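You operate a simulated robot arm through the tools that you are given. There is no shell and no other tool. Be economical: measure what you need, move in short steps, check, and stop when the job is done.

The job below is to be done with a simulated two-armed robot. You get a single attempt, and the scene is never put back.

## Task
Flush the water heater through the grey hose until the water runs clear.
Fine: heater switch off before the hose goes on; catch the water in the blue bucket; tap shut, then switch back on. The hose stays on. Where these are worked on the way, their far stop is far enough and under half their travel is too little: heater switch.

The check looks at the end state, three seconds after you hand in, the way a careful person would. Anything else that was tipped, shoved, dropped, spilled or broken makes it a failure.

## Robot
Two 6-joint arms with two-finger grippers on one trunk, on a base that drives. Base frame: it is fixed to the floor where the robot stands at the start and does not move with it; the origin is under the middle of the robot, x ahead of it, y to its left, z up. Units: m, rad, N and s.
The left shoulder is at the start at [0.07, 0.148, 1.321], the right one opposite. Each reaches about 0.838 m from its shoulder. Places, roughly: blue bucket [2, -1, 0]; drain tap [2, -0.9, 0.6]; grey drain hose [1.25, -1, 0.25]; heater switch [1.2, 0.2, 1.3]; water heater [2.3, -1, 0.9]. Payload 2.45 kg a hand.
The tool frame of a hand sits at the grasp point between the pads (the TCP): z along the fingers, y along the line on which they close. The tips reach 0.03 m beyond it. Largest opening 0.106 m; the body of the gripper starts 0.079 m behind the TCP.
Orientation is told as [roll, pitch, yaw] about the base's x, y, z axes, in that order, counted from this pose: with the fingers straight down and closing along the base's y, the tool's x points along the base's -x, its y along +y and its z along -z.

## Interface
- The arms move only by the tool play_rows. It takes "left_targets", "right_targets" or both (then of equal length, played together; a hand with none holds still); each is one flat list of numbers, 7 for each row, row after row: the turn, a rotation vector about the tool's x, y, z in rad, then the shift along the tool's x, y, z in m, then the closure, from 0 (fully open) to 1 (shut). In form: [rx, ry, rz, dx, dy, dz, grip, rx, ry, rz, dx, dy, dz, grip, ...]. A call has 1 to 20 rows; each row shifts and turns the commanded pose from where the row before left it, along the tool's axes as they then stand. A row lasts 0.2 s, in which the tool goes at most 0.05 m and 0.15 rad; a call with a longer step from one row to the next is refused whole, and so is a gripper value outside its range. Where a pose cannot be reached the arm comes as near as it can. A force on the tool above 40 N (or 10 N above the force at the start of the call, whichever is more), or a blocked arm, ends the call early, and 0.2 s more pass. Each finger travels about 0.072 m/s and halts on what it meets, pressing with about 24 N; the grip force reading is that of the motor and also rises with nothing between the fingers. The clock runs only during rows and for 0.2 s after the last one: add rows that do not move to give the fingers time. It gives the time, the measured TCP pose, the force on the tool (base axes), the opening and the grip force at its end, in the units of the frame above (readings bear some noise), with the torque about the TCP (base axes, N m) and any sound that the robot's microphone picked up, and new pictures: "views" is both (left out), scene, wrist or none (wrist: the cameras of the hands that moved).
- Cameras (640 x 400 px; columns grow to the right, rows downward): "scene" is now at [0.1326, 0.0324, 1.5519]; the picture's right is [0.33, -0.94, 0.00], its down [-0.54, -0.19, -0.82] and it looks along [0.77, 0.27, -0.58] (base axes); focal length 248 px, centre (320, 200). "left" rides on the left gripper at [0.076, 0.002, -0.106] in its tool frame; the picture's right is [-0.02, 1.00, 0.00], its down [-0.78, -0.02, -0.62] and it looks along [-0.62, -0.01, 0.78] (tool axes); focal length 247 px, centre (320, 200). "right" rides on the right gripper at [0.076, -0.002, -0.106] in its tool frame; the picture's right is [0.02, 1.00, 0.00], its down [-0.78, 0.02, -0.62] and it looks along [-0.62, 0.01, 0.78] (tool axes); focal length 247 px, centre (320, 200). There is no depth. A picture from a camera that has moved, and an enlarged one, comes with that camera's place and axes in the base frame and with its lens.
- slide_trunk(by): slides the trunk up (or, below 0, down) by that many m; the arms and the scene camera ride with it, the base frame stays. It gives what a move gives, with no picture.
- drive_base(legs): drives the robot by 1 to 6 legs, each [ahead, left, turn to the left] in m, m and rad, along the robot's own axes; the way and the turn of a leg run together, so that a leg with both is an arc; at most 1.5 m and 3.142 rad a leg. The arms and the cameras ride along, it lands a little off, and it stops where it bumps. It gives what a move gives, and a new picture of the scene camera.
- head_to(pan, tilt): turns the head with the scene camera to pan (to the left, within 1.501 rad either way) and tilt (down, from -0.506 to 1.204), counted from straight ahead of the robot. It gives what a move gives, and a new picture of the scene camera.
- enlarge(camera, box): a new picture of the part [left, top, right, bottom] of that camera's present view, enlarged. It takes no simulated time.
- hand_in(): hands the job in; it is judged then, once.

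Go step by step. Nothing tells you exact positions but the pictures and the camera data: compare them with the known pose of the tool, close in by small moves and look again before you grip or let go. The budget is 120 turns and 260 pictures, counting those below and the enlarged ones. Unless the task says otherwise, let go and move clear before handing in.

The tools are called after "Emit:" as name(argument=value, ...) on one line, values as JSON. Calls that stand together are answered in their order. play_rows: Moves the arms, as the interface text tells. Its arguments: {"type":"object","properties":{"left_targets":{"type":"array","items":{"type":"number"}},"right_targets":{"type":"array","items":{"type":"number"}},"views":{"type":"string","enum":["both","scene","wrist","none"]}},"required":[]} The other tools are called the same way: slide_trunk (by) slides the trunk up or down; drive_base (legs) drives the base; head_to (pan, tilt) turns the head that bears the scene camera; enlarge (camera, box) takes an enlarged picture of a part of a camera's view; hand_in () hands the job in.

At the start:

```text
time_s: 0.0
left_eef_pos: [0.415, 0.3364, 0.9997]
left_orientation: [0.001, 0.0, 0.0]
left_wrist_force: [-0.8, -0.9, -0.2]
left_wrist_torque: [0.0, 0.0, 0.03]
left_gripper_width: 0.1062
left_finger_force: 0.2
right_eef_pos: [0.5975, -0.0759, 1.0016]
right_orientation: [0.001, 0.002, 0.0]
right_wrist_force: [1.0, 0.4, -0.6]
right_wrist_torque: [0.0, -0.01, -0.05]
right_gripper_width: 0.1059
right_finger_force: 0.0
trunk travel left (down, up): [-0.794, 0.146]
robot x, y, heading: [0.0017, 0.0016, -0.002]
head pan, tilt: [0.34, 0.614]
```

scene: 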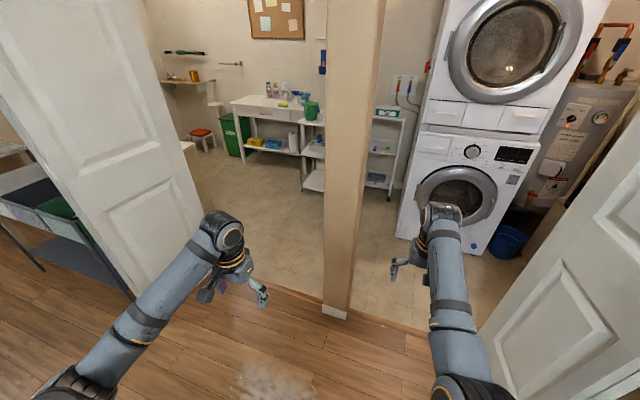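
right: 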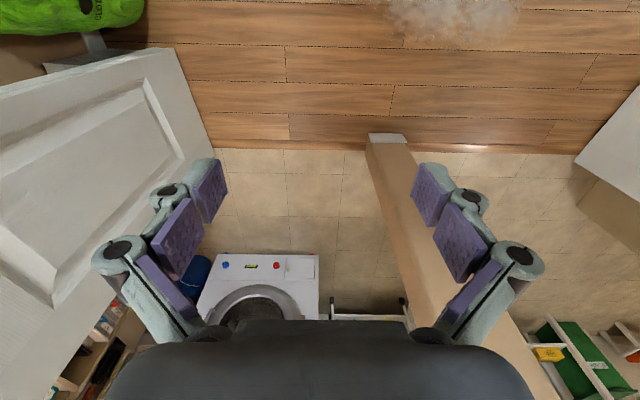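
left: 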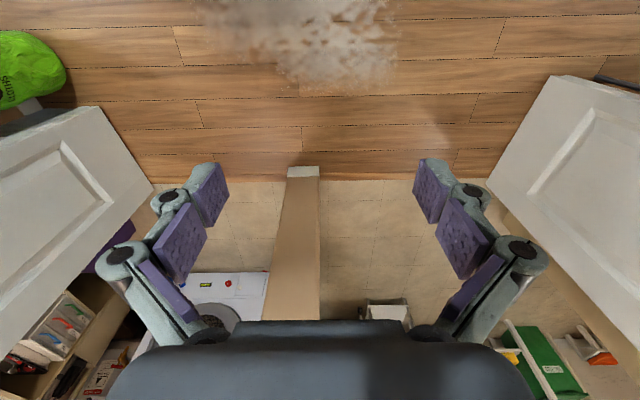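

I see a post in the middle of the doorway, a washer/dryer stack and the water heater with a blue bucket behind at right. I look around with the head first.

Emit:
head_to(pan=-0.45, tilt=0.45)

Emit:
head_to(pan=0.15, tilt=0.2)

```text
time_s: 1.1
left_eef_pos: [0.4152, 0.3368, 1.0]
left_orientation: [0.001, -0.002, 0.001]
left_wrist_force: [1.3, -0.8, 1.0]
left_wrist_torque: [-0.01, 0.02, -0.01]
left_gripper_width: 0.1061
left_finger_force: 0.0
right_eef_pos: [0.5988, -0.0754, 0.9993]
right_orientation: [0.0, 0.0, -0.002]
right_wrist_force: [-1.6, 0.2, -0.5]
right_wrist_torque: [-0.04, 0.0, -0.01]
right_gripper_width: 0.1061
right_finger_force: 0.1
trunk travel left (down, up): [-0.794, 0.146]
robot x, y, heading: [0.002, 0.0034, -0.0]
head pan, tilt: [-0.45, 0.45]
camera scene: at [0.1325, -0.0368, 1.5667], right [-0.43, -0.9, 0.0], down [-0.39, 0.19, -0.9], along [0.81, -0.39, -0.44], focal length 248 px, centre (320, 200)
```

scene: 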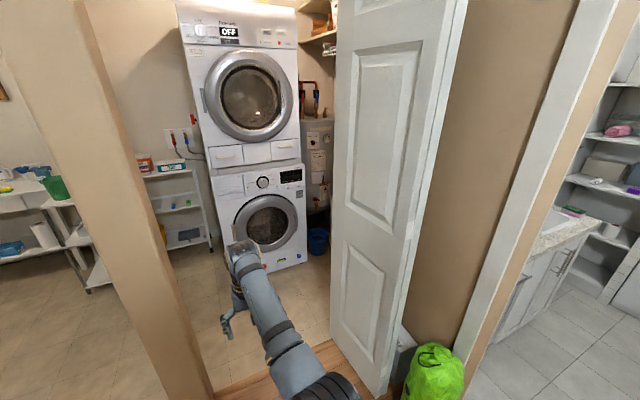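

```text
time_s: 2.1
left_eef_pos: [0.4154, 0.3352, 0.9998]
left_orientation: [0.0, 0.0, 0.001]
left_wrist_force: [-0.1, -0.8, 0.3]
left_wrist_torque: [0.02, 0.03, 0.0]
left_gripper_width: 0.1059
left_finger_force: 0.0
right_eef_pos: [0.5987, -0.0751, 0.9992]
right_orientation: [-0.002, 0.0, -0.001]
right_wrist_force: [-0.3, -0.6, -0.2]
right_wrist_torque: [-0.01, 0.01, -0.02]
right_gripper_width: 0.1061
right_finger_force: 0.0
trunk travel left (down, up): [-0.794, 0.146]
robot x, y, heading: [-0.0002, 0.0044, 0.005]
head pan, tilt: [0.15, 0.201]
camera scene: at [0.1418, 0.0169, 1.5899], right [0.15, -0.99, 0.0], down [-0.2, -0.03, -0.98], along [0.97, 0.15, -0.2], focal length 248 px, centre (320, 200)
```

scene: 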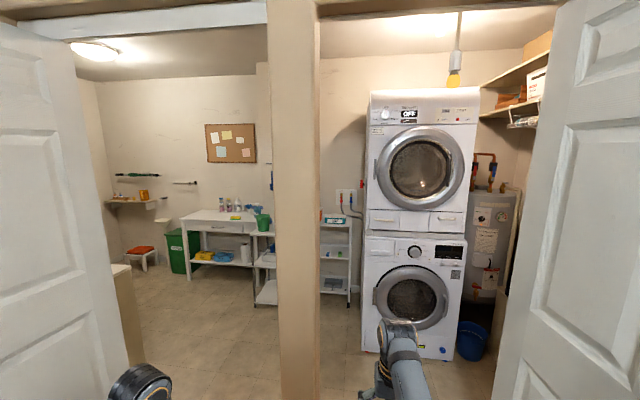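

I enlarge around the post and to the right to find the switch and the heater.

Emit:
enlarge(camera="scene", box=[200, 80, 380, 260])

Emit:
enlarge(camera="scene", box=[420, 120, 560, 380])

Emit:
head_to(pan=-0.1, tilt=0.9)

```text
2.22 times, centred on (290, 170) of scene
camera zoom: at [0.1418, 0.0169, 1.5899], right [0.15, -0.99, 0.0], down [-0.2, -0.03, -0.98], along [0.97, 0.15, -0.2], focal length 550 px, centre (387, 267)
```

zoom: 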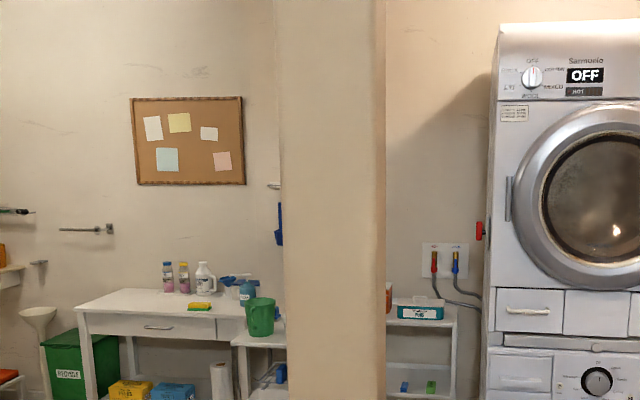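

```text
1.54 times, centred on (490, 250) of scene
camera zoom: at [0.1418, 0.0169, 1.5899], right [0.15, -0.99, 0.0], down [-0.2, -0.03, -0.98], along [0.97, 0.15, -0.2], focal length 381 px, centre (58, 123)
```

zoom: 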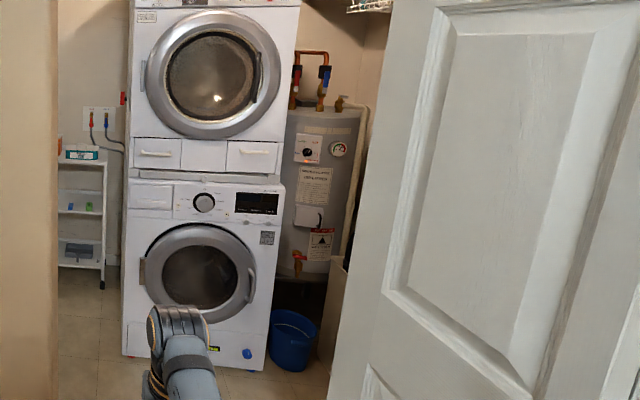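

```text
time_s: 3.2
left_eef_pos: [0.4142, 0.3355, 0.9993]
left_orientation: [0.001, 0.0, 0.001]
left_wrist_force: [0.9, -0.5, -0.5]
left_wrist_torque: [-0.01, 0.0, 0.0]
left_gripper_width: 0.1061
left_finger_force: 0.1
right_eef_pos: [0.5976, -0.0754, 1.0001]
right_orientation: [0.0, -0.002, 0.0]
right_wrist_force: [0.7, -0.4, 0.1]
right_wrist_torque: [0.04, 0.0, -0.03]
right_gripper_width: 0.1061
right_finger_force: 0.0
trunk travel left (down, up): [-0.794, 0.146]
robot x, y, heading: [-0.0005, -0.0007, 0.005]
head pan, tilt: [-0.099, 0.901]
camera scene: at [0.1249, -0.0044, 1.5285], right [-0.1, -1.0, 0.0], down [-0.78, 0.08, -0.62], along [0.62, -0.06, -0.78], focal length 248 px, centre (320, 200)
```

scene: 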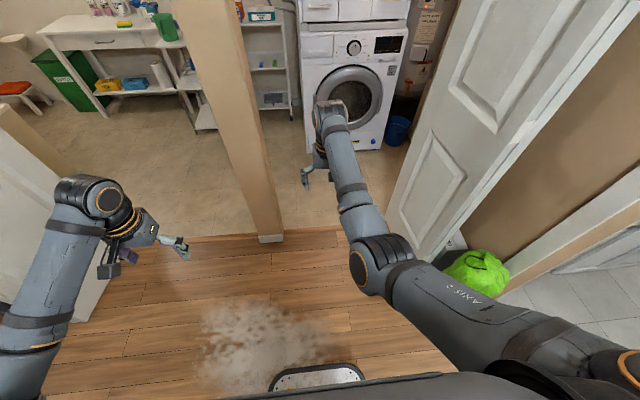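

The switch isn't on the visible post faces, likely on its back or its side; the gap between post and right door is about y -0.6…0.16. I line up with the gap and look.

Emit:
drive_base(legs=[[0, -0.22, 0]])

Emit:
head_to(pan=0.0, tilt=0.75)

```text
time_s: 4.9
left_eef_pos: [0.4128, 0.127, 0.9986]
left_orientation: [-0.001, 0.001, 0.006]
left_wrist_force: [0.0, 0.3, 0.7]
left_wrist_torque: [0.03, 0.04, 0.0]
left_gripper_width: 0.1063
left_finger_force: 0.0
right_eef_pos: [0.6001, -0.2837, 0.9992]
right_orientation: [0.0, 0.0, 0.008]
right_wrist_force: [0.2, -0.2, -0.4]
right_wrist_torque: [0.0, 0.0, -0.01]
right_gripper_width: 0.106
right_finger_force: 0.1
trunk travel left (down, up): [-0.794, 0.146]
robot x, y, heading: [0.0005, -0.2121, 0.009]
head pan, tilt: [-0.099, 0.901]
camera scene: at [0.1256, -0.2155, 1.5284], right [-0.09, -1.0, 0.0], down [-0.78, 0.07, -0.62], along [0.62, -0.06, -0.78], focal length 248 px, centre (320, 200)
```

scene: 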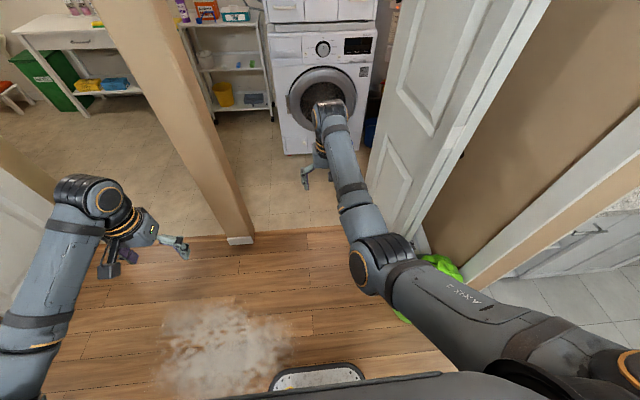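

```text
time_s: 5.6
left_eef_pos: [0.4135, 0.125, 1.0001]
left_orientation: [-0.001, 0.0, 0.008]
left_wrist_force: [-0.2, 0.1, 0.2]
left_wrist_torque: [0.01, 0.01, -0.02]
left_gripper_width: 0.1059
left_finger_force: 0.0
right_eef_pos: [0.599, -0.2862, 1.0003]
right_orientation: [0.003, 0.0, 0.006]
right_wrist_force: [0.7, -1.0, -0.3]
right_wrist_torque: [-0.01, 0.03, -0.01]
right_gripper_width: 0.1059
right_finger_force: 0.0
trunk travel left (down, up): [-0.794, 0.146]
robot x, y, heading: [0.0028, -0.2138, 0.006]
head pan, tilt: [0.0, 0.75]
camera scene: at [0.1332, -0.2104, 1.5403], right [0.01, -1.0, 0.0], down [-0.68, 0.0, -0.73], along [0.73, 0.0, -0.68], focal length 248 px, centre (320, 200)
```

scene: 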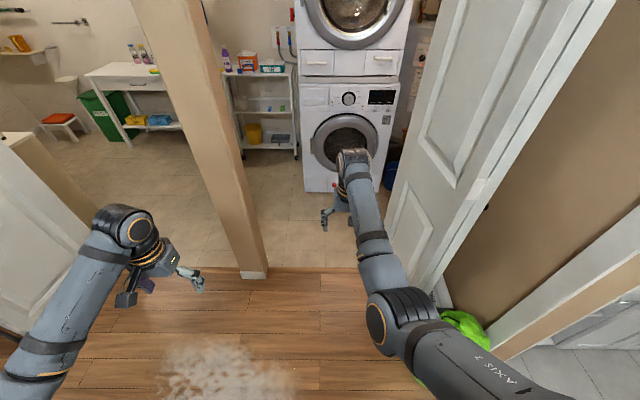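

I enlarge the right door's foot to know the gap.

Emit:
enlarge(camera="scene", box=[280, 130, 480, 330])

```text
2.00 times, centred on (380, 230) of scene
camera zoom: at [0.1332, -0.2104, 1.5403], right [0.01, -1.0, 0.0], down [-0.68, 0.0, -0.73], along [0.73, 0.0, -0.68], focal length 495 px, centre (200, 140)
```

zoom: 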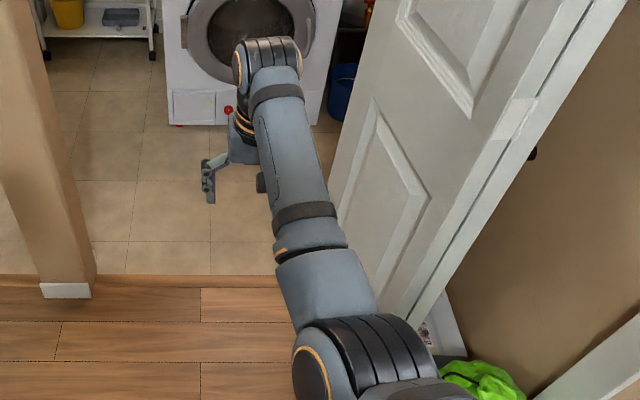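

The right gap is about y -0.54…0.15 with the robot centred at -0.21. I tuck the hands in before driving through.

Emit:
play_rows(left_targets=[0, 0, 0, 0, -0.04, 0, 0, 0, 0, 0, 0, -0.04, 0, 0, 0, 0, 0, 0, -0.04, 0, 0, 0, 0, 0, 0, -0.04, 0, 0, 0, 0, 0, 0, -0.03, 0, 0], right_targets=[0, 0, 0, 0.04, -0.02, 0, 0, 0, 0, 0, 0.04, -0.02, 0, 0, 0, 0, 0, 0.04, -0.02, 0, 0, 0, 0, 0, 0.04, -0.02, 0, 0, 0, 0, 0, 0.02, 0, 0, 0], views="scene")

```text
time_s: 6.6
left_eef_pos: [0.3641, 0.063, 0.9509]
left_orientation: [-0.003, -0.006, 0.006]
left_wrist_force: [-0.7, -0.8, -0.5]
left_wrist_torque: [0.0, -0.02, 0.02]
left_gripper_width: 0.1058
left_finger_force: 0.1
left hand out of reach, approached as far as the arm can: row 1, 2, 3, 4
right_eef_pos: [0.5236, -0.4045, 1.0206]
right_orientation: [-0.139, -0.185, -0.023]
right_wrist_force: [0.3, 0.3, 0.3]
right_wrist_torque: [0.03, -0.02, -0.01]
right_gripper_width: 0.1061
right_finger_force: 0.1
right hand out of reach, approached as far as the arm can: row 2, 3, 4
trunk travel left (down, up): [-0.794, 0.146]
robot x, y, heading: [-0.0002, -0.2148, 0.005]
head pan, tilt: [0.0, 0.75]
stopped in row 4 (right hand): the arm was blocked; the commanded pose is now the measured one
camera scene: at [0.1314, -0.2104, 1.5406], right [0.01, -1.0, 0.0], down [-0.68, 0.0, -0.73], along [0.73, 0.0, -0.68], focal length 248 px, centre (320, 200)
```

scene: 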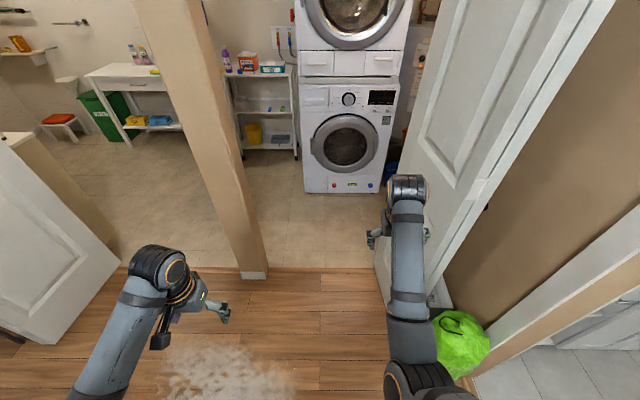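

The right hand hit its inner reach limit; I bring both hands forward and inward so the arms are slim for the passage.

Emit:
play_rows(left_targets=[0, 0, 0, -0.04, 0, 0, 0, 0, 0, 0, -0.04, -0.02, 0, 0, 0, 0, 0, -0.04, -0.03, 0, 0, 0, 0, 0, -0.04, -0.03, 0, 0, 0, 0, 0, -0.04, -0.03, 0, 0, 0, 0, 0, -0.04, -0.03, 0, 0], right_targets=[-0.035, 0.046, 0, -0.03, 0, 0, 0, -0.035, 0.046, 0, -0.02, 0.02, 0, 0, -0.035, 0.046, 0, -0.02, 0.02, 0, 0, -0.035, 0.046, 0, 0, 0.02, 0, 0, 0, 0, 0, 0, 0.02, 0, 0, 0, 0, 0, 0, 0.02, 0, 0], views="scene")

```text
time_s: 8.0
left_eef_pos: [0.608, -0.0656, 0.9361]
left_orientation: [-0.002, -0.004, 0.006]
left_wrist_force: [0.1, -0.2, -0.9]
left_wrist_torque: [0.01, 0.03, 0.0]
left_gripper_width: 0.1059
left_finger_force: 0.0
left hand out of reach, approached as far as the arm can: row 1, 2
right_eef_pos: [0.6003, -0.3037, 1.0186]
right_orientation: [0.005, 0.003, -0.036]
right_wrist_force: [1.0, 0.3, -0.7]
right_wrist_torque: [0.0, 0.03, 0.0]
right_gripper_width: 0.1061
right_finger_force: 0.0
right hand out of reach, approached as far as the arm can: row 1
trunk travel left (down, up): [-0.794, 0.146]
robot x, y, heading: [-0.0041, -0.2147, 0.007]
head pan, tilt: [0.0, 0.75]
camera scene: at [0.1353, -0.2098, 1.5401], right [0.01, -1.0, 0.0], down [-0.68, 0.0, -0.73], along [0.73, 0.0, -0.68], focal length 248 px, centre (320, 200)
```

scene: 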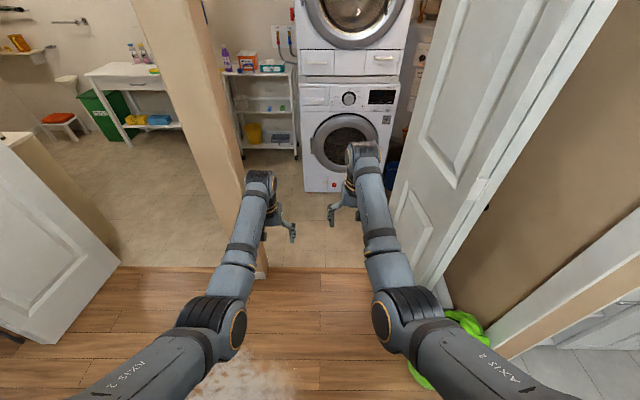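

The arms are now slim. I drive forward half way and look again.

Emit:
drive_base(legs=[[0.55, -0.02, -0.005]])

Emit:
head_to(pan=0.6, tilt=0.3)

Emit:
head_to(pan=-0.6, tilt=0.5)

```text
time_s: 11.2
left_eef_pos: [1.1674, -0.0894, 0.9374]
left_orientation: [-0.004, -0.007, -0.003]
left_wrist_force: [-0.1, -0.3, 0.6]
left_wrist_torque: [-0.01, -0.02, 0.01]
left_gripper_width: 0.1064
left_finger_force: 0.1
right_eef_pos: [1.1581, -0.327, 1.0193]
right_orientation: [0.005, 0.001, -0.043]
right_wrist_force: [0.4, -0.4, 0.0]
right_wrist_torque: [0.01, 0.02, 0.01]
right_gripper_width: 0.1061
right_finger_force: 0.1
trunk travel left (down, up): [-0.794, 0.146]
robot x, y, heading: [0.5604, -0.2308, -0.0]
head pan, tilt: [0.0, 0.75]
camera scene: at [0.6932, -0.2295, 1.5404], right [0.0, -1.0, 0.0], down [-0.68, 0.0, -0.73], along [0.73, 0.0, -0.68], focal length 248 px, centre (320, 200)
```

scene: 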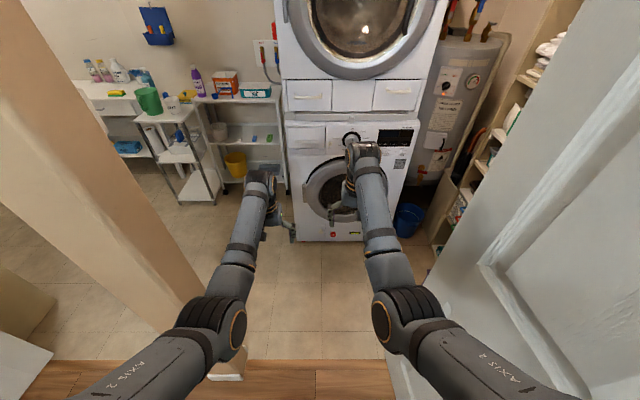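

```text
time_s: 12.2
left_eef_pos: [1.1686, -0.0877, 0.9359]
left_orientation: [-0.004, -0.005, 0.0]
left_wrist_force: [-0.5, 0.9, 0.0]
left_wrist_torque: [-0.02, -0.02, 0.0]
left_gripper_width: 0.106
left_finger_force: 0.1
right_eef_pos: [1.1584, -0.3274, 1.0187]
right_orientation: [0.006, 0.001, -0.048]
right_wrist_force: [-0.6, 0.4, 0.4]
right_wrist_torque: [0.01, -0.01, 0.0]
right_gripper_width: 0.106
right_finger_force: 0.1
trunk travel left (down, up): [-0.794, 0.146]
robot x, y, heading: [0.5617, -0.2291, 0.004]
head pan, tilt: [0.6, 0.3]
camera scene: at [0.6881, -0.1769, 1.5806], right [0.56, -0.83, 0.0], down [-0.25, -0.17, -0.96], along [0.79, 0.54, -0.3], focal length 248 px, centre (320, 200)
```

scene: 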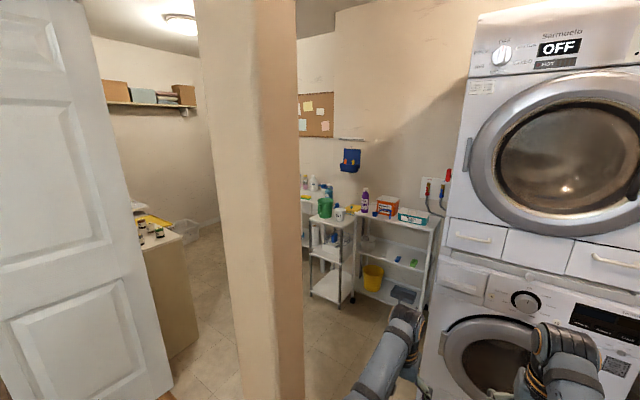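

```text
time_s: 13.6
left_eef_pos: [1.1678, -0.0887, 0.9368]
left_orientation: [-0.002, -0.005, -0.002]
left_wrist_force: [-0.4, -0.3, 0.2]
left_wrist_torque: [0.02, -0.01, -0.02]
left_gripper_width: 0.106
left_finger_force: 0.0
right_eef_pos: [1.1583, -0.3264, 1.019]
right_orientation: [0.004, 0.002, -0.043]
right_wrist_force: [0.5, 0.2, 0.2]
right_wrist_torque: [0.0, 0.04, 0.02]
right_gripper_width: 0.1063
right_finger_force: 0.0
trunk travel left (down, up): [-0.794, 0.146]
robot x, y, heading: [0.5612, -0.2336, -0.002]
head pan, tilt: [-0.6, 0.499]
camera scene: at [0.6863, -0.2808, 1.5623], right [-0.57, -0.82, 0.0], down [-0.39, 0.27, -0.88], along [0.72, -0.5, -0.48], focal length 248 px, centre (320, 200)
```

scene: 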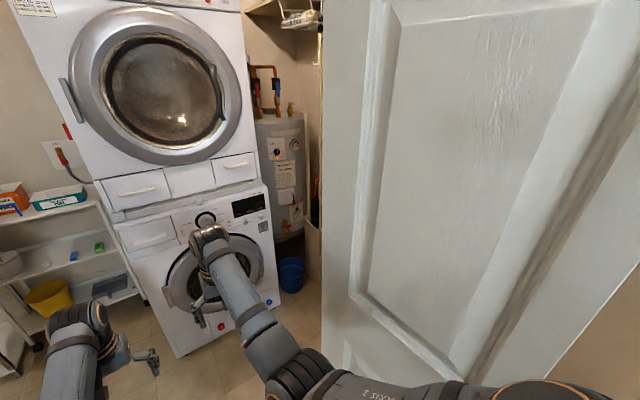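

No switch on the front or the right face, so it must be on the back of the post (back at x≈1.11). I drive in and turn left to look back at it.

Emit:
drive_base(legs=[[0.57, 0.0, 0.0]])

Emit:
head_to(pan=-1.2, tilt=0.7)

```text
time_s: 16.8
left_eef_pos: [1.7348, -0.0869, 0.9377]
left_orientation: [-0.004, -0.006, 0.003]
left_wrist_force: [-0.2, -0.7, 0.0]
left_wrist_torque: [0.0, 0.0, 0.0]
left_gripper_width: 0.1059
left_finger_force: 0.2
right_eef_pos: [1.727, -0.3246, 1.0193]
right_orientation: [0.005, 0.003, -0.04]
right_wrist_force: [-0.5, 0.4, 0.5]
right_wrist_torque: [-0.01, 0.0, 0.01]
right_gripper_width: 0.1061
right_finger_force: 0.0
trunk travel left (down, up): [-0.794, 0.146]
robot x, y, heading: [1.1314, -0.2342, 0.003]
head pan, tilt: [-0.6, 0.499]
camera scene: at [1.2536, -0.2806, 1.5624], right [-0.56, -0.83, 0.0], down [-0.4, 0.27, -0.88], along [0.73, -0.49, -0.48], focal length 248 px, centre (320, 200)
```

scene: 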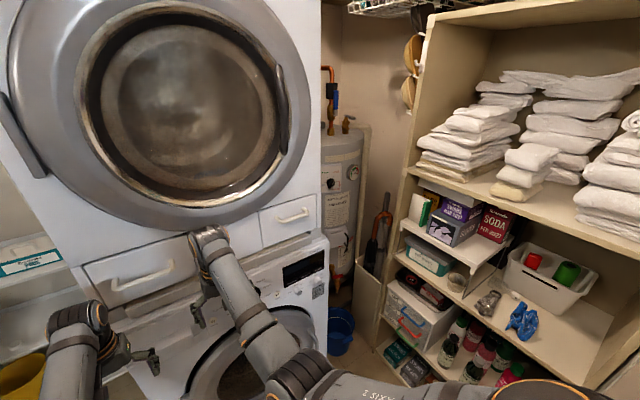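

```text
time_s: 17.8
left_eef_pos: [1.7351, -0.086, 0.9368]
left_orientation: [-0.005, -0.006, 0.003]
left_wrist_force: [-0.7, -0.1, 0.4]
left_wrist_torque: [0.01, 0.0, 0.0]
left_gripper_width: 0.1057
left_finger_force: 0.0
right_eef_pos: [1.7259, -0.3243, 1.018]
right_orientation: [0.005, 0.0, -0.042]
right_wrist_force: [-0.1, 0.4, 0.1]
right_wrist_torque: [-0.01, -0.02, 0.0]
right_gripper_width: 0.106
right_finger_force: 0.0
trunk travel left (down, up): [-0.794, 0.146]
robot x, y, heading: [1.1318, -0.2336, 0.002]
head pan, tilt: [-1.201, 0.7]
camera scene: at [1.21, -0.3084, 1.5446], right [-0.93, -0.36, 0.0], down [-0.23, 0.6, -0.77], along [0.28, -0.71, -0.64], focal length 248 px, centre (320, 200)
```

scene: 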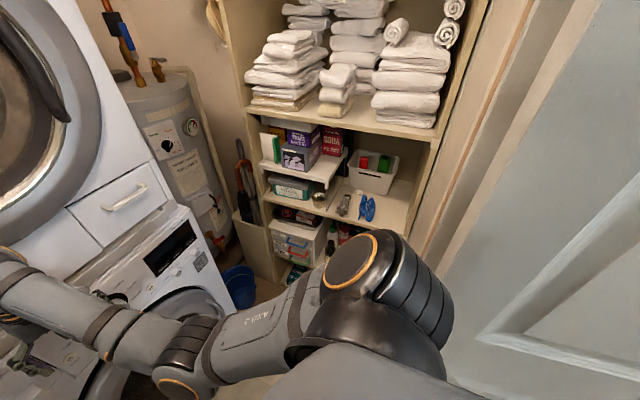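

The shelf unit is on the right; the hose should be low down there. First the switch: turn left and look back at the post.

Emit:
drive_base(legs=[[0.0, 0.0, 0.8]])

Emit:
head_to(pan=0.0, tilt=0.6)

Emit:
head_to(pan=1.1, tilt=0.3)

```text
time_s: 20.3
left_eef_pos: [1.4441, 0.3058, 0.9366]
left_orientation: [-0.003, -0.005, 0.806]
left_wrist_force: [0.2, -0.8, 0.5]
left_wrist_torque: [0.02, -0.01, -0.01]
left_gripper_width: 0.106
left_finger_force: 0.0
right_eef_pos: [1.611, 0.1338, 1.0181]
right_orientation: [0.005, 0.002, 0.764]
right_wrist_force: [0.0, 0.3, 0.0]
right_wrist_torque: [0.02, -0.02, -0.01]
right_gripper_width: 0.1061
right_finger_force: 0.2
trunk travel left (down, up): [-0.794, 0.146]
robot x, y, heading: [1.1296, -0.2337, 0.807]
head pan, tilt: [-1.201, 0.7]
camera scene: at [1.2424, -0.2259, 1.5446], right [-0.38, -0.92, 0.0], down [-0.59, 0.25, -0.76], along [0.71, -0.29, -0.64], focal length 248 px, centre (320, 200)
```

scene: 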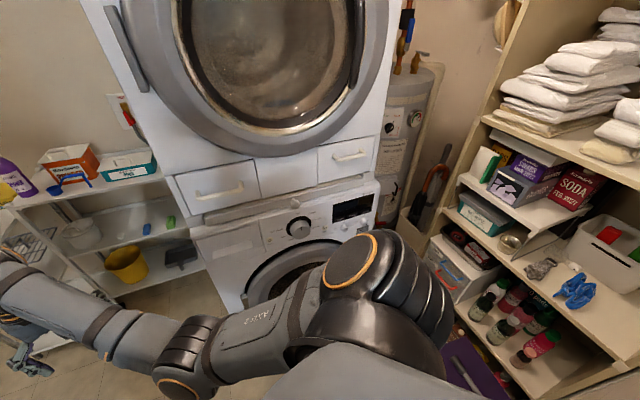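

```text
time_s: 21.7
left_eef_pos: [1.445, 0.3053, 0.9364]
left_orientation: [-0.002, -0.006, 0.807]
left_wrist_force: [0.4, -0.4, 0.0]
left_wrist_torque: [0.03, 0.0, 0.01]
left_gripper_width: 0.1058
left_finger_force: 0.1
right_eef_pos: [1.6105, 0.1334, 1.0191]
right_orientation: [0.004, 0.001, 0.764]
right_wrist_force: [-0.3, 0.7, 1.1]
right_wrist_torque: [0.02, -0.03, 0.0]
right_gripper_width: 0.1061
right_finger_force: 0.0
trunk travel left (down, up): [-0.794, 0.146]
robot x, y, heading: [1.1257, -0.2336, 0.801]
head pan, tilt: [0.0, 0.6]
camera scene: at [1.2251, -0.1294, 1.5532], right [0.72, -0.69, 0.0], down [-0.39, -0.41, -0.82], along [0.57, 0.59, -0.57], focal length 248 px, centre (320, 200)
```

scene: 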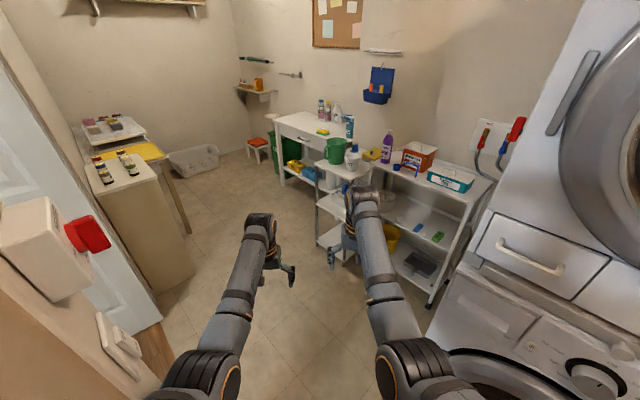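

```text
time_s: 23.1
left_eef_pos: [1.445, 0.3054, 0.9378]
left_orientation: [-0.004, -0.005, 0.806]
left_wrist_force: [-0.1, 0.7, 1.2]
left_wrist_torque: [0.0, -0.01, 0.0]
left_gripper_width: 0.1057
left_finger_force: 0.1
right_eef_pos: [1.6107, 0.1344, 1.0183]
right_orientation: [0.005, 0.002, 0.764]
right_wrist_force: [0.6, -0.5, 1.5]
right_wrist_torque: [0.02, 0.01, 0.01]
right_gripper_width: 0.1062
right_finger_force: 0.0
trunk travel left (down, up): [-0.794, 0.146]
robot x, y, heading: [1.1303, -0.2323, 0.809]
head pan, tilt: [1.1, 0.3]
camera scene: at [1.1332, -0.1049, 1.5807], right [0.94, 0.33, 0.0], down [0.1, -0.28, -0.96], along [-0.31, 0.9, -0.3], focal length 248 px, centre (320, 200)
```

scene: 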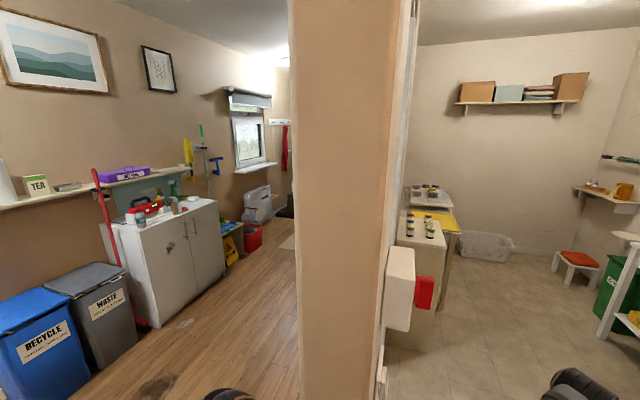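

The switch is a white isolator box with a red lever on the back of the post, about (1.16, 0.22, 1.3). I'll get the robot to about (1.87, 0.35) facing back to the post, in steps.

Emit:
drive_base(legs=[[0.55, 0.0, 0.0], [0.0, 0.0, 0.6], [0.2, 0.0, 0.0]])

Emit:
head_to(pan=-0.7, tilt=0.8)

Emit:
head_to(pan=1.3, tilt=0.4)

```text
time_s: 29.1
left_eef_pos: [1.4683, 0.9766, 0.9372]
left_orientation: [-0.003, -0.006, 1.438]
left_wrist_force: [0.7, 0.7, 0.0]
left_wrist_torque: [0.02, 0.0, -0.06]
left_gripper_width: 0.1063
left_finger_force: 0.0
right_eef_pos: [1.7024, 0.9348, 1.0195]
right_orientation: [0.005, 0.0, 1.395]
right_wrist_force: [-0.4, 0.1, -0.2]
right_wrist_torque: [0.04, 0.03, 0.02]
right_gripper_width: 0.106
right_finger_force: 0.0
trunk travel left (down, up): [-0.794, 0.146]
robot x, y, heading: [1.5296, 0.355, 1.444]
head pan, tilt: [1.1, 0.3]
camera scene: at [1.4606, 0.4603, 1.5809], right [0.57, 0.82, 0.0], down [0.24, -0.17, -0.96], along [-0.79, 0.54, -0.29], focal length 248 px, centre (320, 200)
```

scene: 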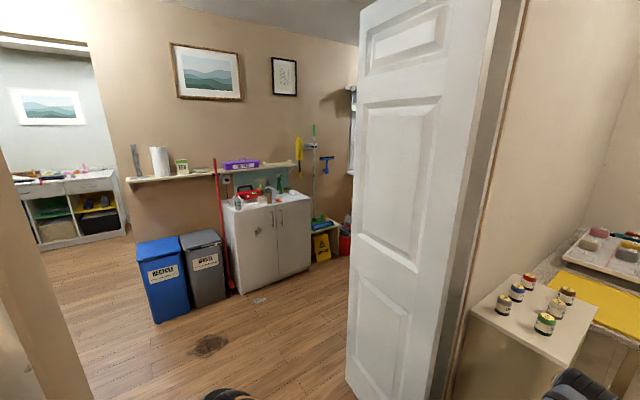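

```text
time_s: 30.9
left_eef_pos: [1.4688, 0.976, 0.9366]
left_orientation: [-0.003, -0.006, 1.437]
left_wrist_force: [-1.1, 0.3, -0.6]
left_wrist_torque: [0.0, -0.01, 0.03]
left_gripper_width: 0.1059
left_finger_force: 0.1
right_eef_pos: [1.7038, 0.9371, 1.0183]
right_orientation: [0.006, 0.003, 1.394]
right_wrist_force: [0.4, -0.4, -0.2]
right_wrist_torque: [-0.02, -0.01, -0.02]
right_gripper_width: 0.1059
right_finger_force: 0.1
trunk travel left (down, up): [-0.794, 0.146]
robot x, y, heading: [1.5302, 0.3573, 1.438]
head pan, tilt: [-0.7, 0.799]
camera scene: at [1.5973, 0.4641, 1.5363], right [0.67, -0.74, 0.0], down [-0.53, -0.48, -0.7], along [0.52, 0.47, -0.72], focal length 248 px, centre (320, 200)
```

scene: 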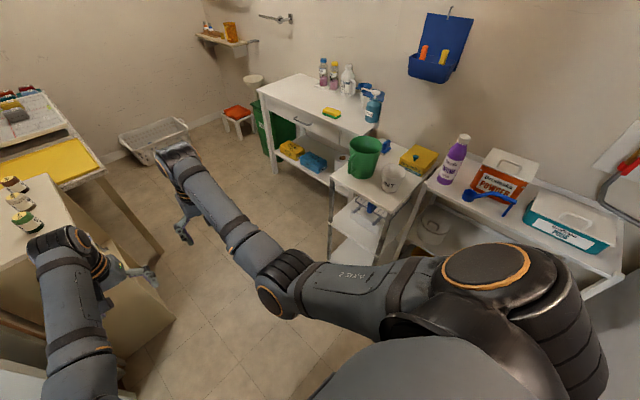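

```text
time_s: 32.8
left_eef_pos: [1.4678, 0.9765, 0.9367]
left_orientation: [-0.003, -0.006, 1.437]
left_wrist_force: [-0.5, 0.9, -1.0]
left_wrist_torque: [-0.01, 0.04, 0.02]
left_gripper_width: 0.106
left_finger_force: 0.1
right_eef_pos: [1.7026, 0.9369, 1.019]
right_orientation: [0.004, 0.0, 1.396]
right_wrist_force: [0.3, 0.6, -0.6]
right_wrist_torque: [0.04, -0.01, 0.02]
right_gripper_width: 0.1058
right_finger_force: 0.1
trunk travel left (down, up): [-0.794, 0.146]
robot x, y, heading: [1.5287, 0.3553, 1.438]
head pan, tilt: [1.3, 0.4]
camera scene: at [1.4525, 0.4461, 1.5714], right [0.39, 0.92, 0.0], down [0.36, -0.15, -0.92], along [-0.85, 0.36, -0.39], focal length 248 px, centre (320, 200)
```

scene: 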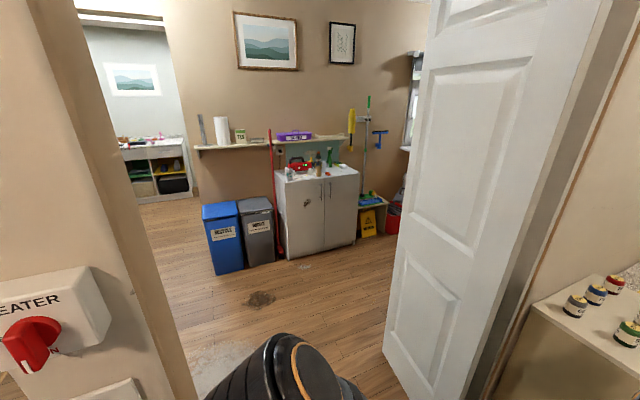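

The isolator is a box labelled HEATER with a red rotary handle. I strafe right for distance, then turn to face it.

Emit:
drive_base(legs=[[0.0, -0.33, 0.0], [0.0, 0.0, 1.3]])

Emit:
head_to(pan=0.5, tilt=0.35)

```text
time_s: 38.3
left_eef_pos: [1.2504, 0.4076, 0.9366]
left_orientation: [-0.004, -0.005, 2.752]
left_wrist_force: [-0.8, -0.4, 0.6]
left_wrist_torque: [0.01, -0.01, -0.01]
left_gripper_width: 0.1061
left_finger_force: 0.0
right_eef_pos: [1.3489, 0.6244, 1.0193]
right_orientation: [0.007, 0.0, 2.713]
right_wrist_force: [0.1, -0.4, 1.1]
right_wrist_torque: [0.0, -0.03, -0.01]
right_gripper_width: 0.1062
right_finger_force: 0.1
trunk travel left (down, up): [-0.794, 0.146]
robot x, y, heading: [1.8677, 0.3091, 2.752]
head pan, tilt: [1.3, 0.4]
camera scene: at [1.7622, 0.2605, 1.5714], right [-0.79, 0.61, 0.0], down [0.24, 0.31, -0.92], along [-0.56, -0.73, -0.39], focal length 248 px, centre (320, 200)
```

scene: 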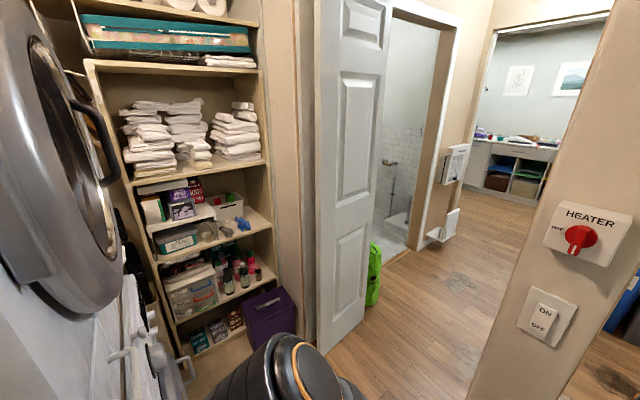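

```text
time_s: 39.4
left_eef_pos: [1.2512, 0.406, 0.9376]
left_orientation: [-0.002, -0.004, 2.753]
left_wrist_force: [-0.1, -0.3, 0.3]
left_wrist_torque: [0.03, 0.0, 0.03]
left_gripper_width: 0.1058
left_finger_force: 0.0
right_eef_pos: [1.3477, 0.6239, 1.0191]
right_orientation: [0.006, 0.002, 2.712]
right_wrist_force: [-0.4, 0.3, 0.7]
right_wrist_torque: [-0.01, 0.03, -0.03]
right_gripper_width: 0.1062
right_finger_force: 0.1
trunk travel left (down, up): [-0.794, 0.146]
robot x, y, heading: [1.8667, 0.3162, 2.756]
head pan, tilt: [0.499, 0.351]
camera scene: at [1.7263, 0.3231, 1.576], right [-0.11, 0.99, 0.0], down [0.34, 0.04, -0.94], along [-0.93, -0.11, -0.34], focal length 248 px, centre (320, 200)
```

scene: 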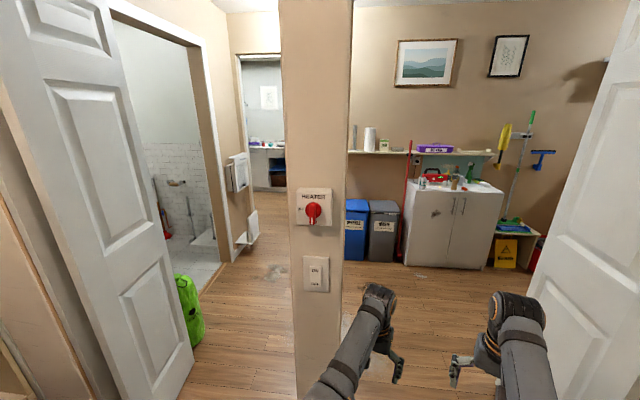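

Emit:
enlarge(camera="scene", box=[270, 170, 360, 310])

```text
2.86 times, centred on (315, 240) of scene
camera zoom: at [1.7263, 0.3231, 1.576], right [-0.11, 0.99, 0.0], down [0.34, 0.04, -0.94], along [-0.93, -0.11, -0.34], focal length 708 px, centre (334, 86)
```

zoom: 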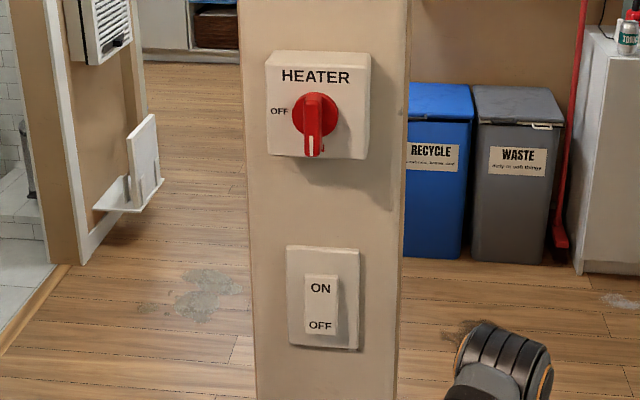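

The red handle points down (ON); OFF is to the left, so a clockwise quarter turn. Knob at about (1.19, 0.24, 1.354). I raise the left hand and pitch it forward.

Emit:
play_rows(left_targets=[0, 0, 0, 0.045, 0, 0, 0, 0, 0, 0, 0.045, 0, 0, 0, 0, 0, 0, 0.045, 0, 0, 0, 0, 0, 0, 0, 0, -0.05, 0, 0, 0, 0, 0, 0, -0.05, 0, 0, 0, 0, 0, 0, -0.05, 0, 0, 0, 0, 0, 0, -0.05, 0, 0, 0, 0, 0, 0, -0.05, 0, 0, 0, 0, 0, 0, -0.05, 0, 0, -0.143, 0, 0, 0, 0, 0, 0, -0.143, 0, 0, 0, 0, 0, 0, -0.143, 0, 0, 0, 0, 0, 0, -0.143, 0, 0, 0, 0, 0, 0, -0.143, 0, 0, 0, 0, 0, 0, -0.143, 0, 0, 0, 0, 0, 0, -0.143, 0, 0, 0, 0, 0, 0, -0.143, 0, 0, 0, 0, 0, 0, -0.143, 0, 0, 0, 0, 0, 0, -0.143, 0, 0, 0, 0, 0, 0, -0.143, 0, 0, 0, 0, 0], views="scene")

```text
time_s: 40.6
left_eef_pos: [1.3494, 0.3099, 0.9442]
left_orientation: [0.143, 0.003, 2.795]
left_wrist_force: [0.0, 0.1, 0.0]
left_wrist_torque: [-0.03, -0.04, 0.01]
left_gripper_width: 0.1059
left_finger_force: 0.1
left hand out of reach, approached as far as the arm can: row 4, 5, 6
right_eef_pos: [1.3474, 0.6242, 1.0188]
right_orientation: [0.004, 0.001, 2.712]
right_wrist_force: [-0.2, 0.0, -0.2]
right_wrist_torque: [-0.03, -0.01, 0.03]
right_gripper_width: 0.1063
right_finger_force: 0.0
trunk travel left (down, up): [-0.794, 0.146]
robot x, y, heading: [1.865, 0.311, 2.752]
head pan, tilt: [0.499, 0.351]
stopped in row 6 (left hand): the arm was blocked; the commanded pose is now the measured one
camera scene: at [1.7261, 0.3237, 1.5759], right [-0.11, 0.99, 0.0], down [0.34, 0.04, -0.94], along [-0.93, -0.11, -0.34], focal length 248 px, centre (320, 200)
```

scene: 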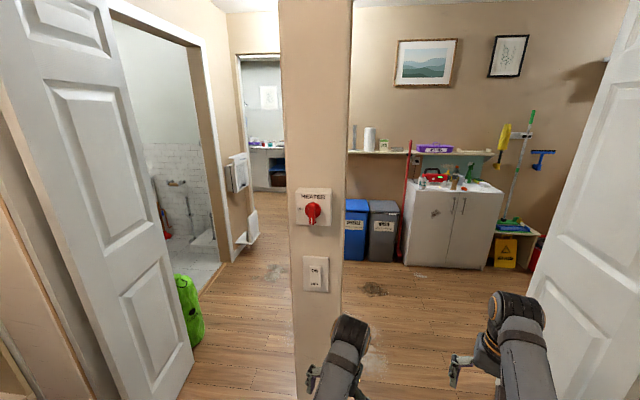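

Raising with fingers down runs out of reach; I pitch the hand first at this spot.

Emit:
play_rows(left_targets=[0.0, -0.14, 0, 0, 0, 0, 0, 0, -0.14, 0, 0, 0, 0, 0, 0, -0.14, 0, 0, 0, 0, 0, 0, -0.14, 0, 0, 0, 0, 0, 0, -0.14, 0, 0, 0, 0, 0, 0, -0.14, 0, 0, 0, 0, 0], views="scene")

```text
time_s: 41.7
left_eef_pos: [1.3282, 0.2741, 0.9524]
left_orientation: [0.351, -0.611, 2.562]
left_wrist_force: [-1.2, -0.4, 0.4]
left_wrist_torque: [-0.02, -0.01, 0.0]
left_gripper_width: 0.1061
left_finger_force: 0.0
right_eef_pos: [1.3485, 0.6229, 1.0187]
right_orientation: [0.005, 0.0, 2.712]
right_wrist_force: [-0.2, -0.1, 0.0]
right_wrist_torque: [0.03, 0.0, -0.01]
right_gripper_width: 0.1062
right_finger_force: 0.1
trunk travel left (down, up): [-0.794, 0.146]
robot x, y, heading: [1.8637, 0.3091, 2.754]
head pan, tilt: [0.499, 0.351]
stopped in row 5 (left hand): the arm was blocked; the commanded pose is now the measured one
camera scene: at [1.7275, 0.3224, 1.5761], right [-0.11, 0.99, 0.0], down [0.34, 0.04, -0.94], along [-0.93, -0.11, -0.34], focal length 248 px, centre (320, 200)
```

scene: 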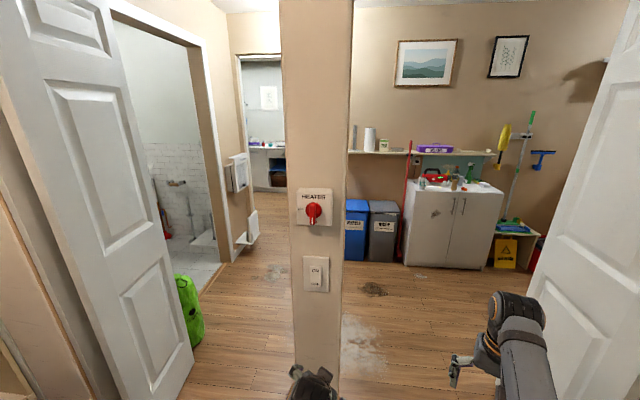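

The hand is too close to the shoulder for pitching; I back the robot off a little and square it to the post.

Emit:
drive_base(legs=[[-0.1, -0.08, 0.34]])

Emit:
play_rows(left_targets=[0.0, -0.1, 0, -0.02, 0, 0.03, 0, 0, -0.1, 0, -0.02, 0, 0.03, 0, 0, -0.1, 0, -0.02, 0, 0.03, 0, 0, -0.1, 0, -0.02, 0, 0.03, 0, 0, -0.1, 0, -0.02, 0, 0.03, 0], views="scene")

```text
time_s: 43.2
left_eef_pos: [1.4865, 0.1508, 0.9521]
left_orientation: [0.349, -0.611, 2.908]
left_wrist_force: [0.0, -0.5, -0.3]
left_wrist_torque: [0.0, 0.01, -0.05]
left_gripper_width: 0.1061
left_finger_force: 0.0
right_eef_pos: [1.3884, 0.4867, 1.0175]
right_orientation: [0.005, 0.001, 3.057]
right_wrist_force: [0.6, 0.0, -0.5]
right_wrist_torque: [0.01, -0.01, -0.02]
right_gripper_width: 0.106
right_finger_force: 0.0
trunk travel left (down, up): [-0.794, 0.146]
robot x, y, heading: [1.9817, 0.3654, 3.101]
head pan, tilt: [0.499, 0.351]
camera scene: at [1.8458, 0.3319, 1.5758], right [-0.44, 0.9, 0.0], down [0.31, 0.15, -0.94], along [-0.84, -0.41, -0.34], focal length 248 px, centre (320, 200)
```

scene: 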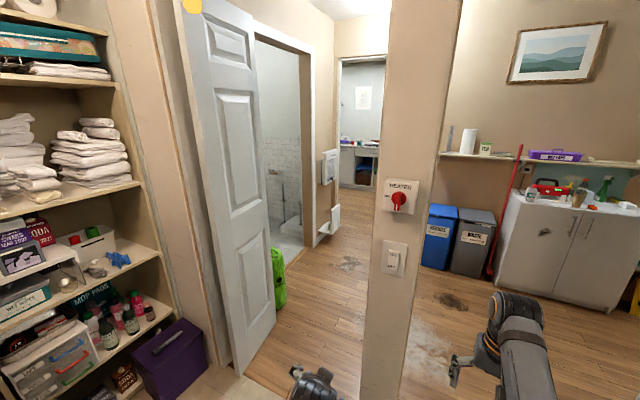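

```text
time_s: 44.4
left_eef_pos: [1.3085, 0.1477, 0.9272]
left_orientation: [0.612, -1.061, 2.563]
left_wrist_force: [0.0, 0.0, 0.5]
left_wrist_torque: [-0.02, 0.0, 0.0]
left_gripper_width: 0.1059
left_finger_force: 0.1
right_eef_pos: [1.388, 0.4855, 1.0178]
right_orientation: [0.006, 0.001, 3.056]
right_wrist_force: [0.2, -0.7, 0.0]
right_wrist_torque: [-0.04, -0.02, 0.0]
right_gripper_width: 0.1061
right_finger_force: 0.0
trunk travel left (down, up): [-0.794, 0.146]
robot x, y, heading: [1.9833, 0.3662, 3.1]
head pan, tilt: [0.499, 0.351]
camera scene: at [1.8458, 0.3322, 1.5758], right [-0.44, 0.9, 0.0], down [0.31, 0.15, -0.94], along [-0.84, -0.41, -0.34], focal length 248 px, centre (320, 200)
```

scene: 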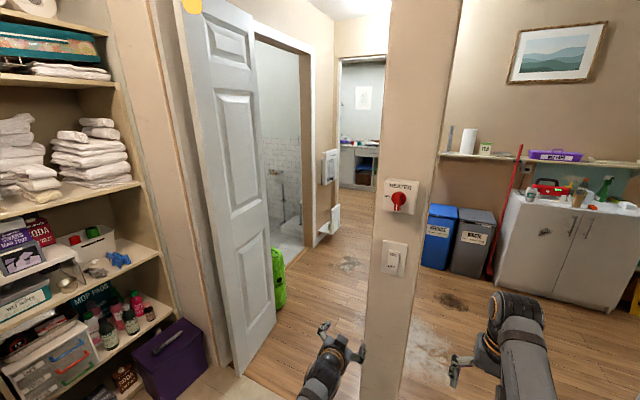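

Now I finish aligning (fingers along -x, closing along y) and raise to knob height, staying 9 cm short of it.

Emit:
play_rows(left_targets=[0.008, -0.105, -0.071, 0, 0, 0, 0, 0.008, -0.105, -0.071, 0, 0, 0, 0, 0.008, -0.105, -0.071, 0, 0, 0, 0, 0.008, -0.105, -0.071, 0, 0, 0, 0, 0, 0, 0, -0.042, -0.009, 0, 0, 0, 0, 0, -0.042, -0.009, 0, 0, 0, 0, 0, -0.042, -0.009, 0, 0, 0, 0, 0, -0.042, -0.009, 0, 0, 0, 0, 0, -0.042, -0.009, 0, 0, 0, 0, 0, -0.042, -0.009, 0, 0, 0, 0, 0, -0.042, -0.009, 0, 0, 0, 0, 0, -0.042, -0.009, 0, 0, 0, 0, 0, -0.042, -0.009, 0, 0, 0, 0, 0, -0.042, -0.009, 0, 0])

```text
time_s: 47.4
left_eef_pos: [1.2439, 0.2559, 1.3267]
left_orientation: [0.754, -1.38, 2.468]
left_wrist_force: [-0.1, -0.5, -0.3]
left_wrist_torque: [-0.01, -0.02, 0.04]
left_gripper_width: 0.106
left_finger_force: 0.1
left hand out of reach, approached as far as the arm can: row 3, 4
right_eef_pos: [1.388, 0.4871, 1.0181]
right_orientation: [0.005, 0.002, 3.055]
right_wrist_force: [0.6, 0.2, -0.9]
right_wrist_torque: [-0.02, 0.02, 0.0]
right_gripper_width: 0.106
right_finger_force: 0.0
trunk travel left (down, up): [-0.794, 0.146]
robot x, y, heading: [1.979, 0.369, 3.092]
head pan, tilt: [0.499, 0.351]
camera scene: at [1.8472, 0.3335, 1.5759], right [-0.44, 0.9, 0.0], down [0.31, 0.15, -0.94], along [-0.84, -0.41, -0.34], focal length 248 px, centre (320, 200)
camera left: at [1.3598, 0.2554, 1.2649], right [0.07, -0.99, 0.15], down [0.5, 0.17, 0.85], along [-0.87, 0.01, 0.5], focal length 247 px, centre (320, 200)
```

scene: 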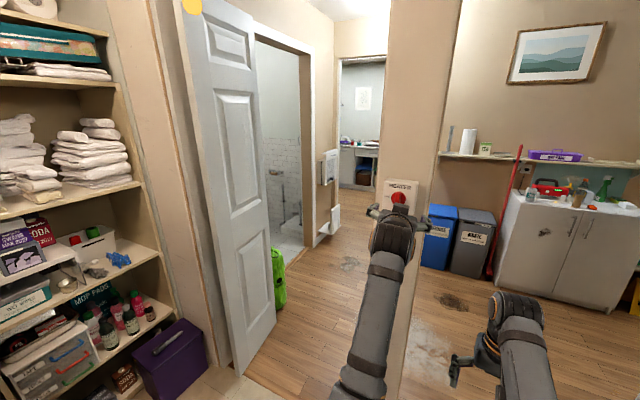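
left: 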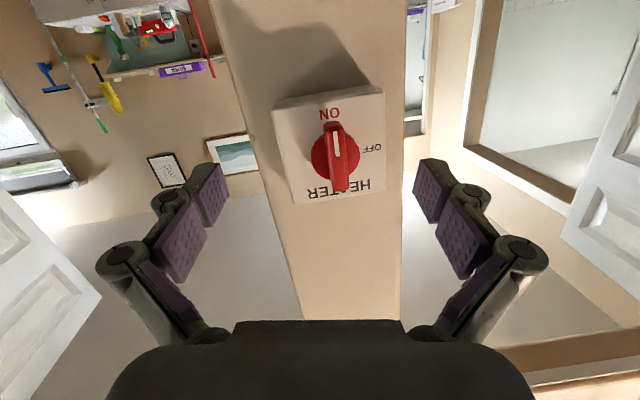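

The handle sits at about (1.155, 0.246, 1.342). I square up the hand and close in a bit.

Emit:
play_rows(left_targets=[0.035, -0.074, -0.065, 0, 0, 0, 0, 0.035, -0.074, -0.065, 0, 0, 0, 0, 0, 0, 0, -0.015, 0.01, 0.024, 0])

```text
time_s: 48.2
left_eef_pos: [1.2209, 0.2597, 1.3451]
left_orientation: [-1.703, -1.537, -1.45]
left_wrist_force: [0.2, -1.2, 0.8]
left_wrist_torque: [-0.01, 0.02, -0.02]
left_gripper_width: 0.1061
left_finger_force: 0.1
right_eef_pos: [1.3876, 0.4862, 1.0185]
right_orientation: [0.005, 0.003, 3.056]
right_wrist_force: [-0.2, 0.6, -0.1]
right_wrist_torque: [0.04, -0.05, 0.02]
right_gripper_width: 0.1061
right_finger_force: 0.1
trunk travel left (down, up): [-0.794, 0.146]
robot x, y, heading: [1.9838, 0.3752, 3.098]
head pan, tilt: [0.499, 0.351]
camera scene: at [1.8455, 0.3315, 1.5757], right [-0.44, 0.9, 0.0], down [0.31, 0.15, -0.94], along [-0.84, -0.41, -0.35], focal length 248 px, centre (320, 200)
camera left: at [1.3268, 0.259, 1.2668], right [-0.01, -1.0, -0.01], down [0.62, -0.02, 0.78], along [-0.78, 0.0, 0.62], focal length 247 px, centre (320, 200)
```

scene: 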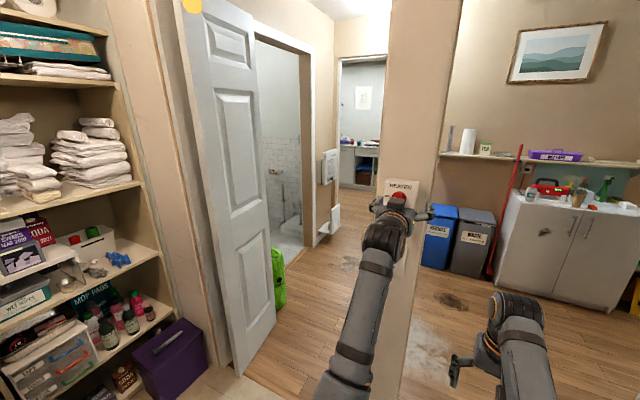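
left: 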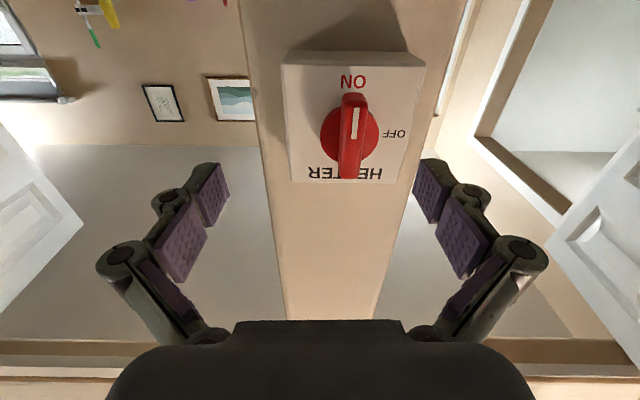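

Aligned vertically; about 2 cm off sideways. I shift across and advance 3 cm.

Emit:
play_rows(left_targets=[0, 0, 0, 0, 0.021, 0, 0, 0, 0, 0, 0, 0, 0.015, 0, 0, 0, 0, 0, 0, 0.015, 0], views="wrist")

```text
time_s: 49.0
left_eef_pos: [1.1914, 0.2386, 1.3469]
left_orientation: [-1.812, -1.541, -1.343]
left_wrist_force: [0.0, -0.1, 0.0]
left_wrist_torque: [0.0, 0.04, 0.01]
left_gripper_width: 0.1057
left_finger_force: 0.1
right_eef_pos: [1.3883, 0.4868, 1.0177]
right_orientation: [0.005, 0.003, 3.056]
right_wrist_force: [0.3, 0.0, -0.4]
right_wrist_torque: [-0.02, 0.01, 0.01]
right_gripper_width: 0.106
right_finger_force: 0.2
trunk travel left (down, up): [-0.794, 0.146]
robot x, y, heading: [1.9836, 0.3677, 3.099]
head pan, tilt: [0.499, 0.351]
camera left: at [1.2961, 0.238, 1.269], right [-0.01, -1.0, -0.01], down [0.63, -0.01, 0.78], along [-0.78, 0.0, 0.63], focal length 247 px, centre (320, 200)
```

left: 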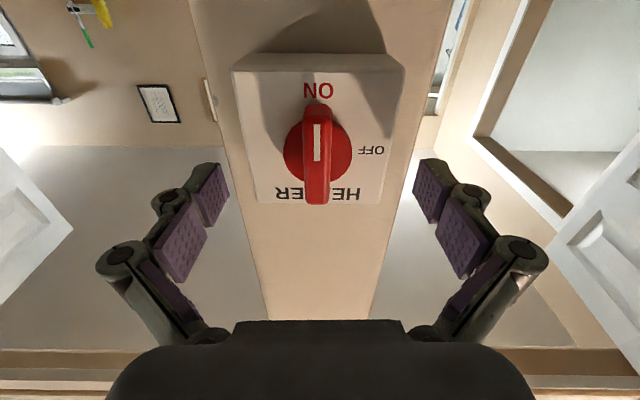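

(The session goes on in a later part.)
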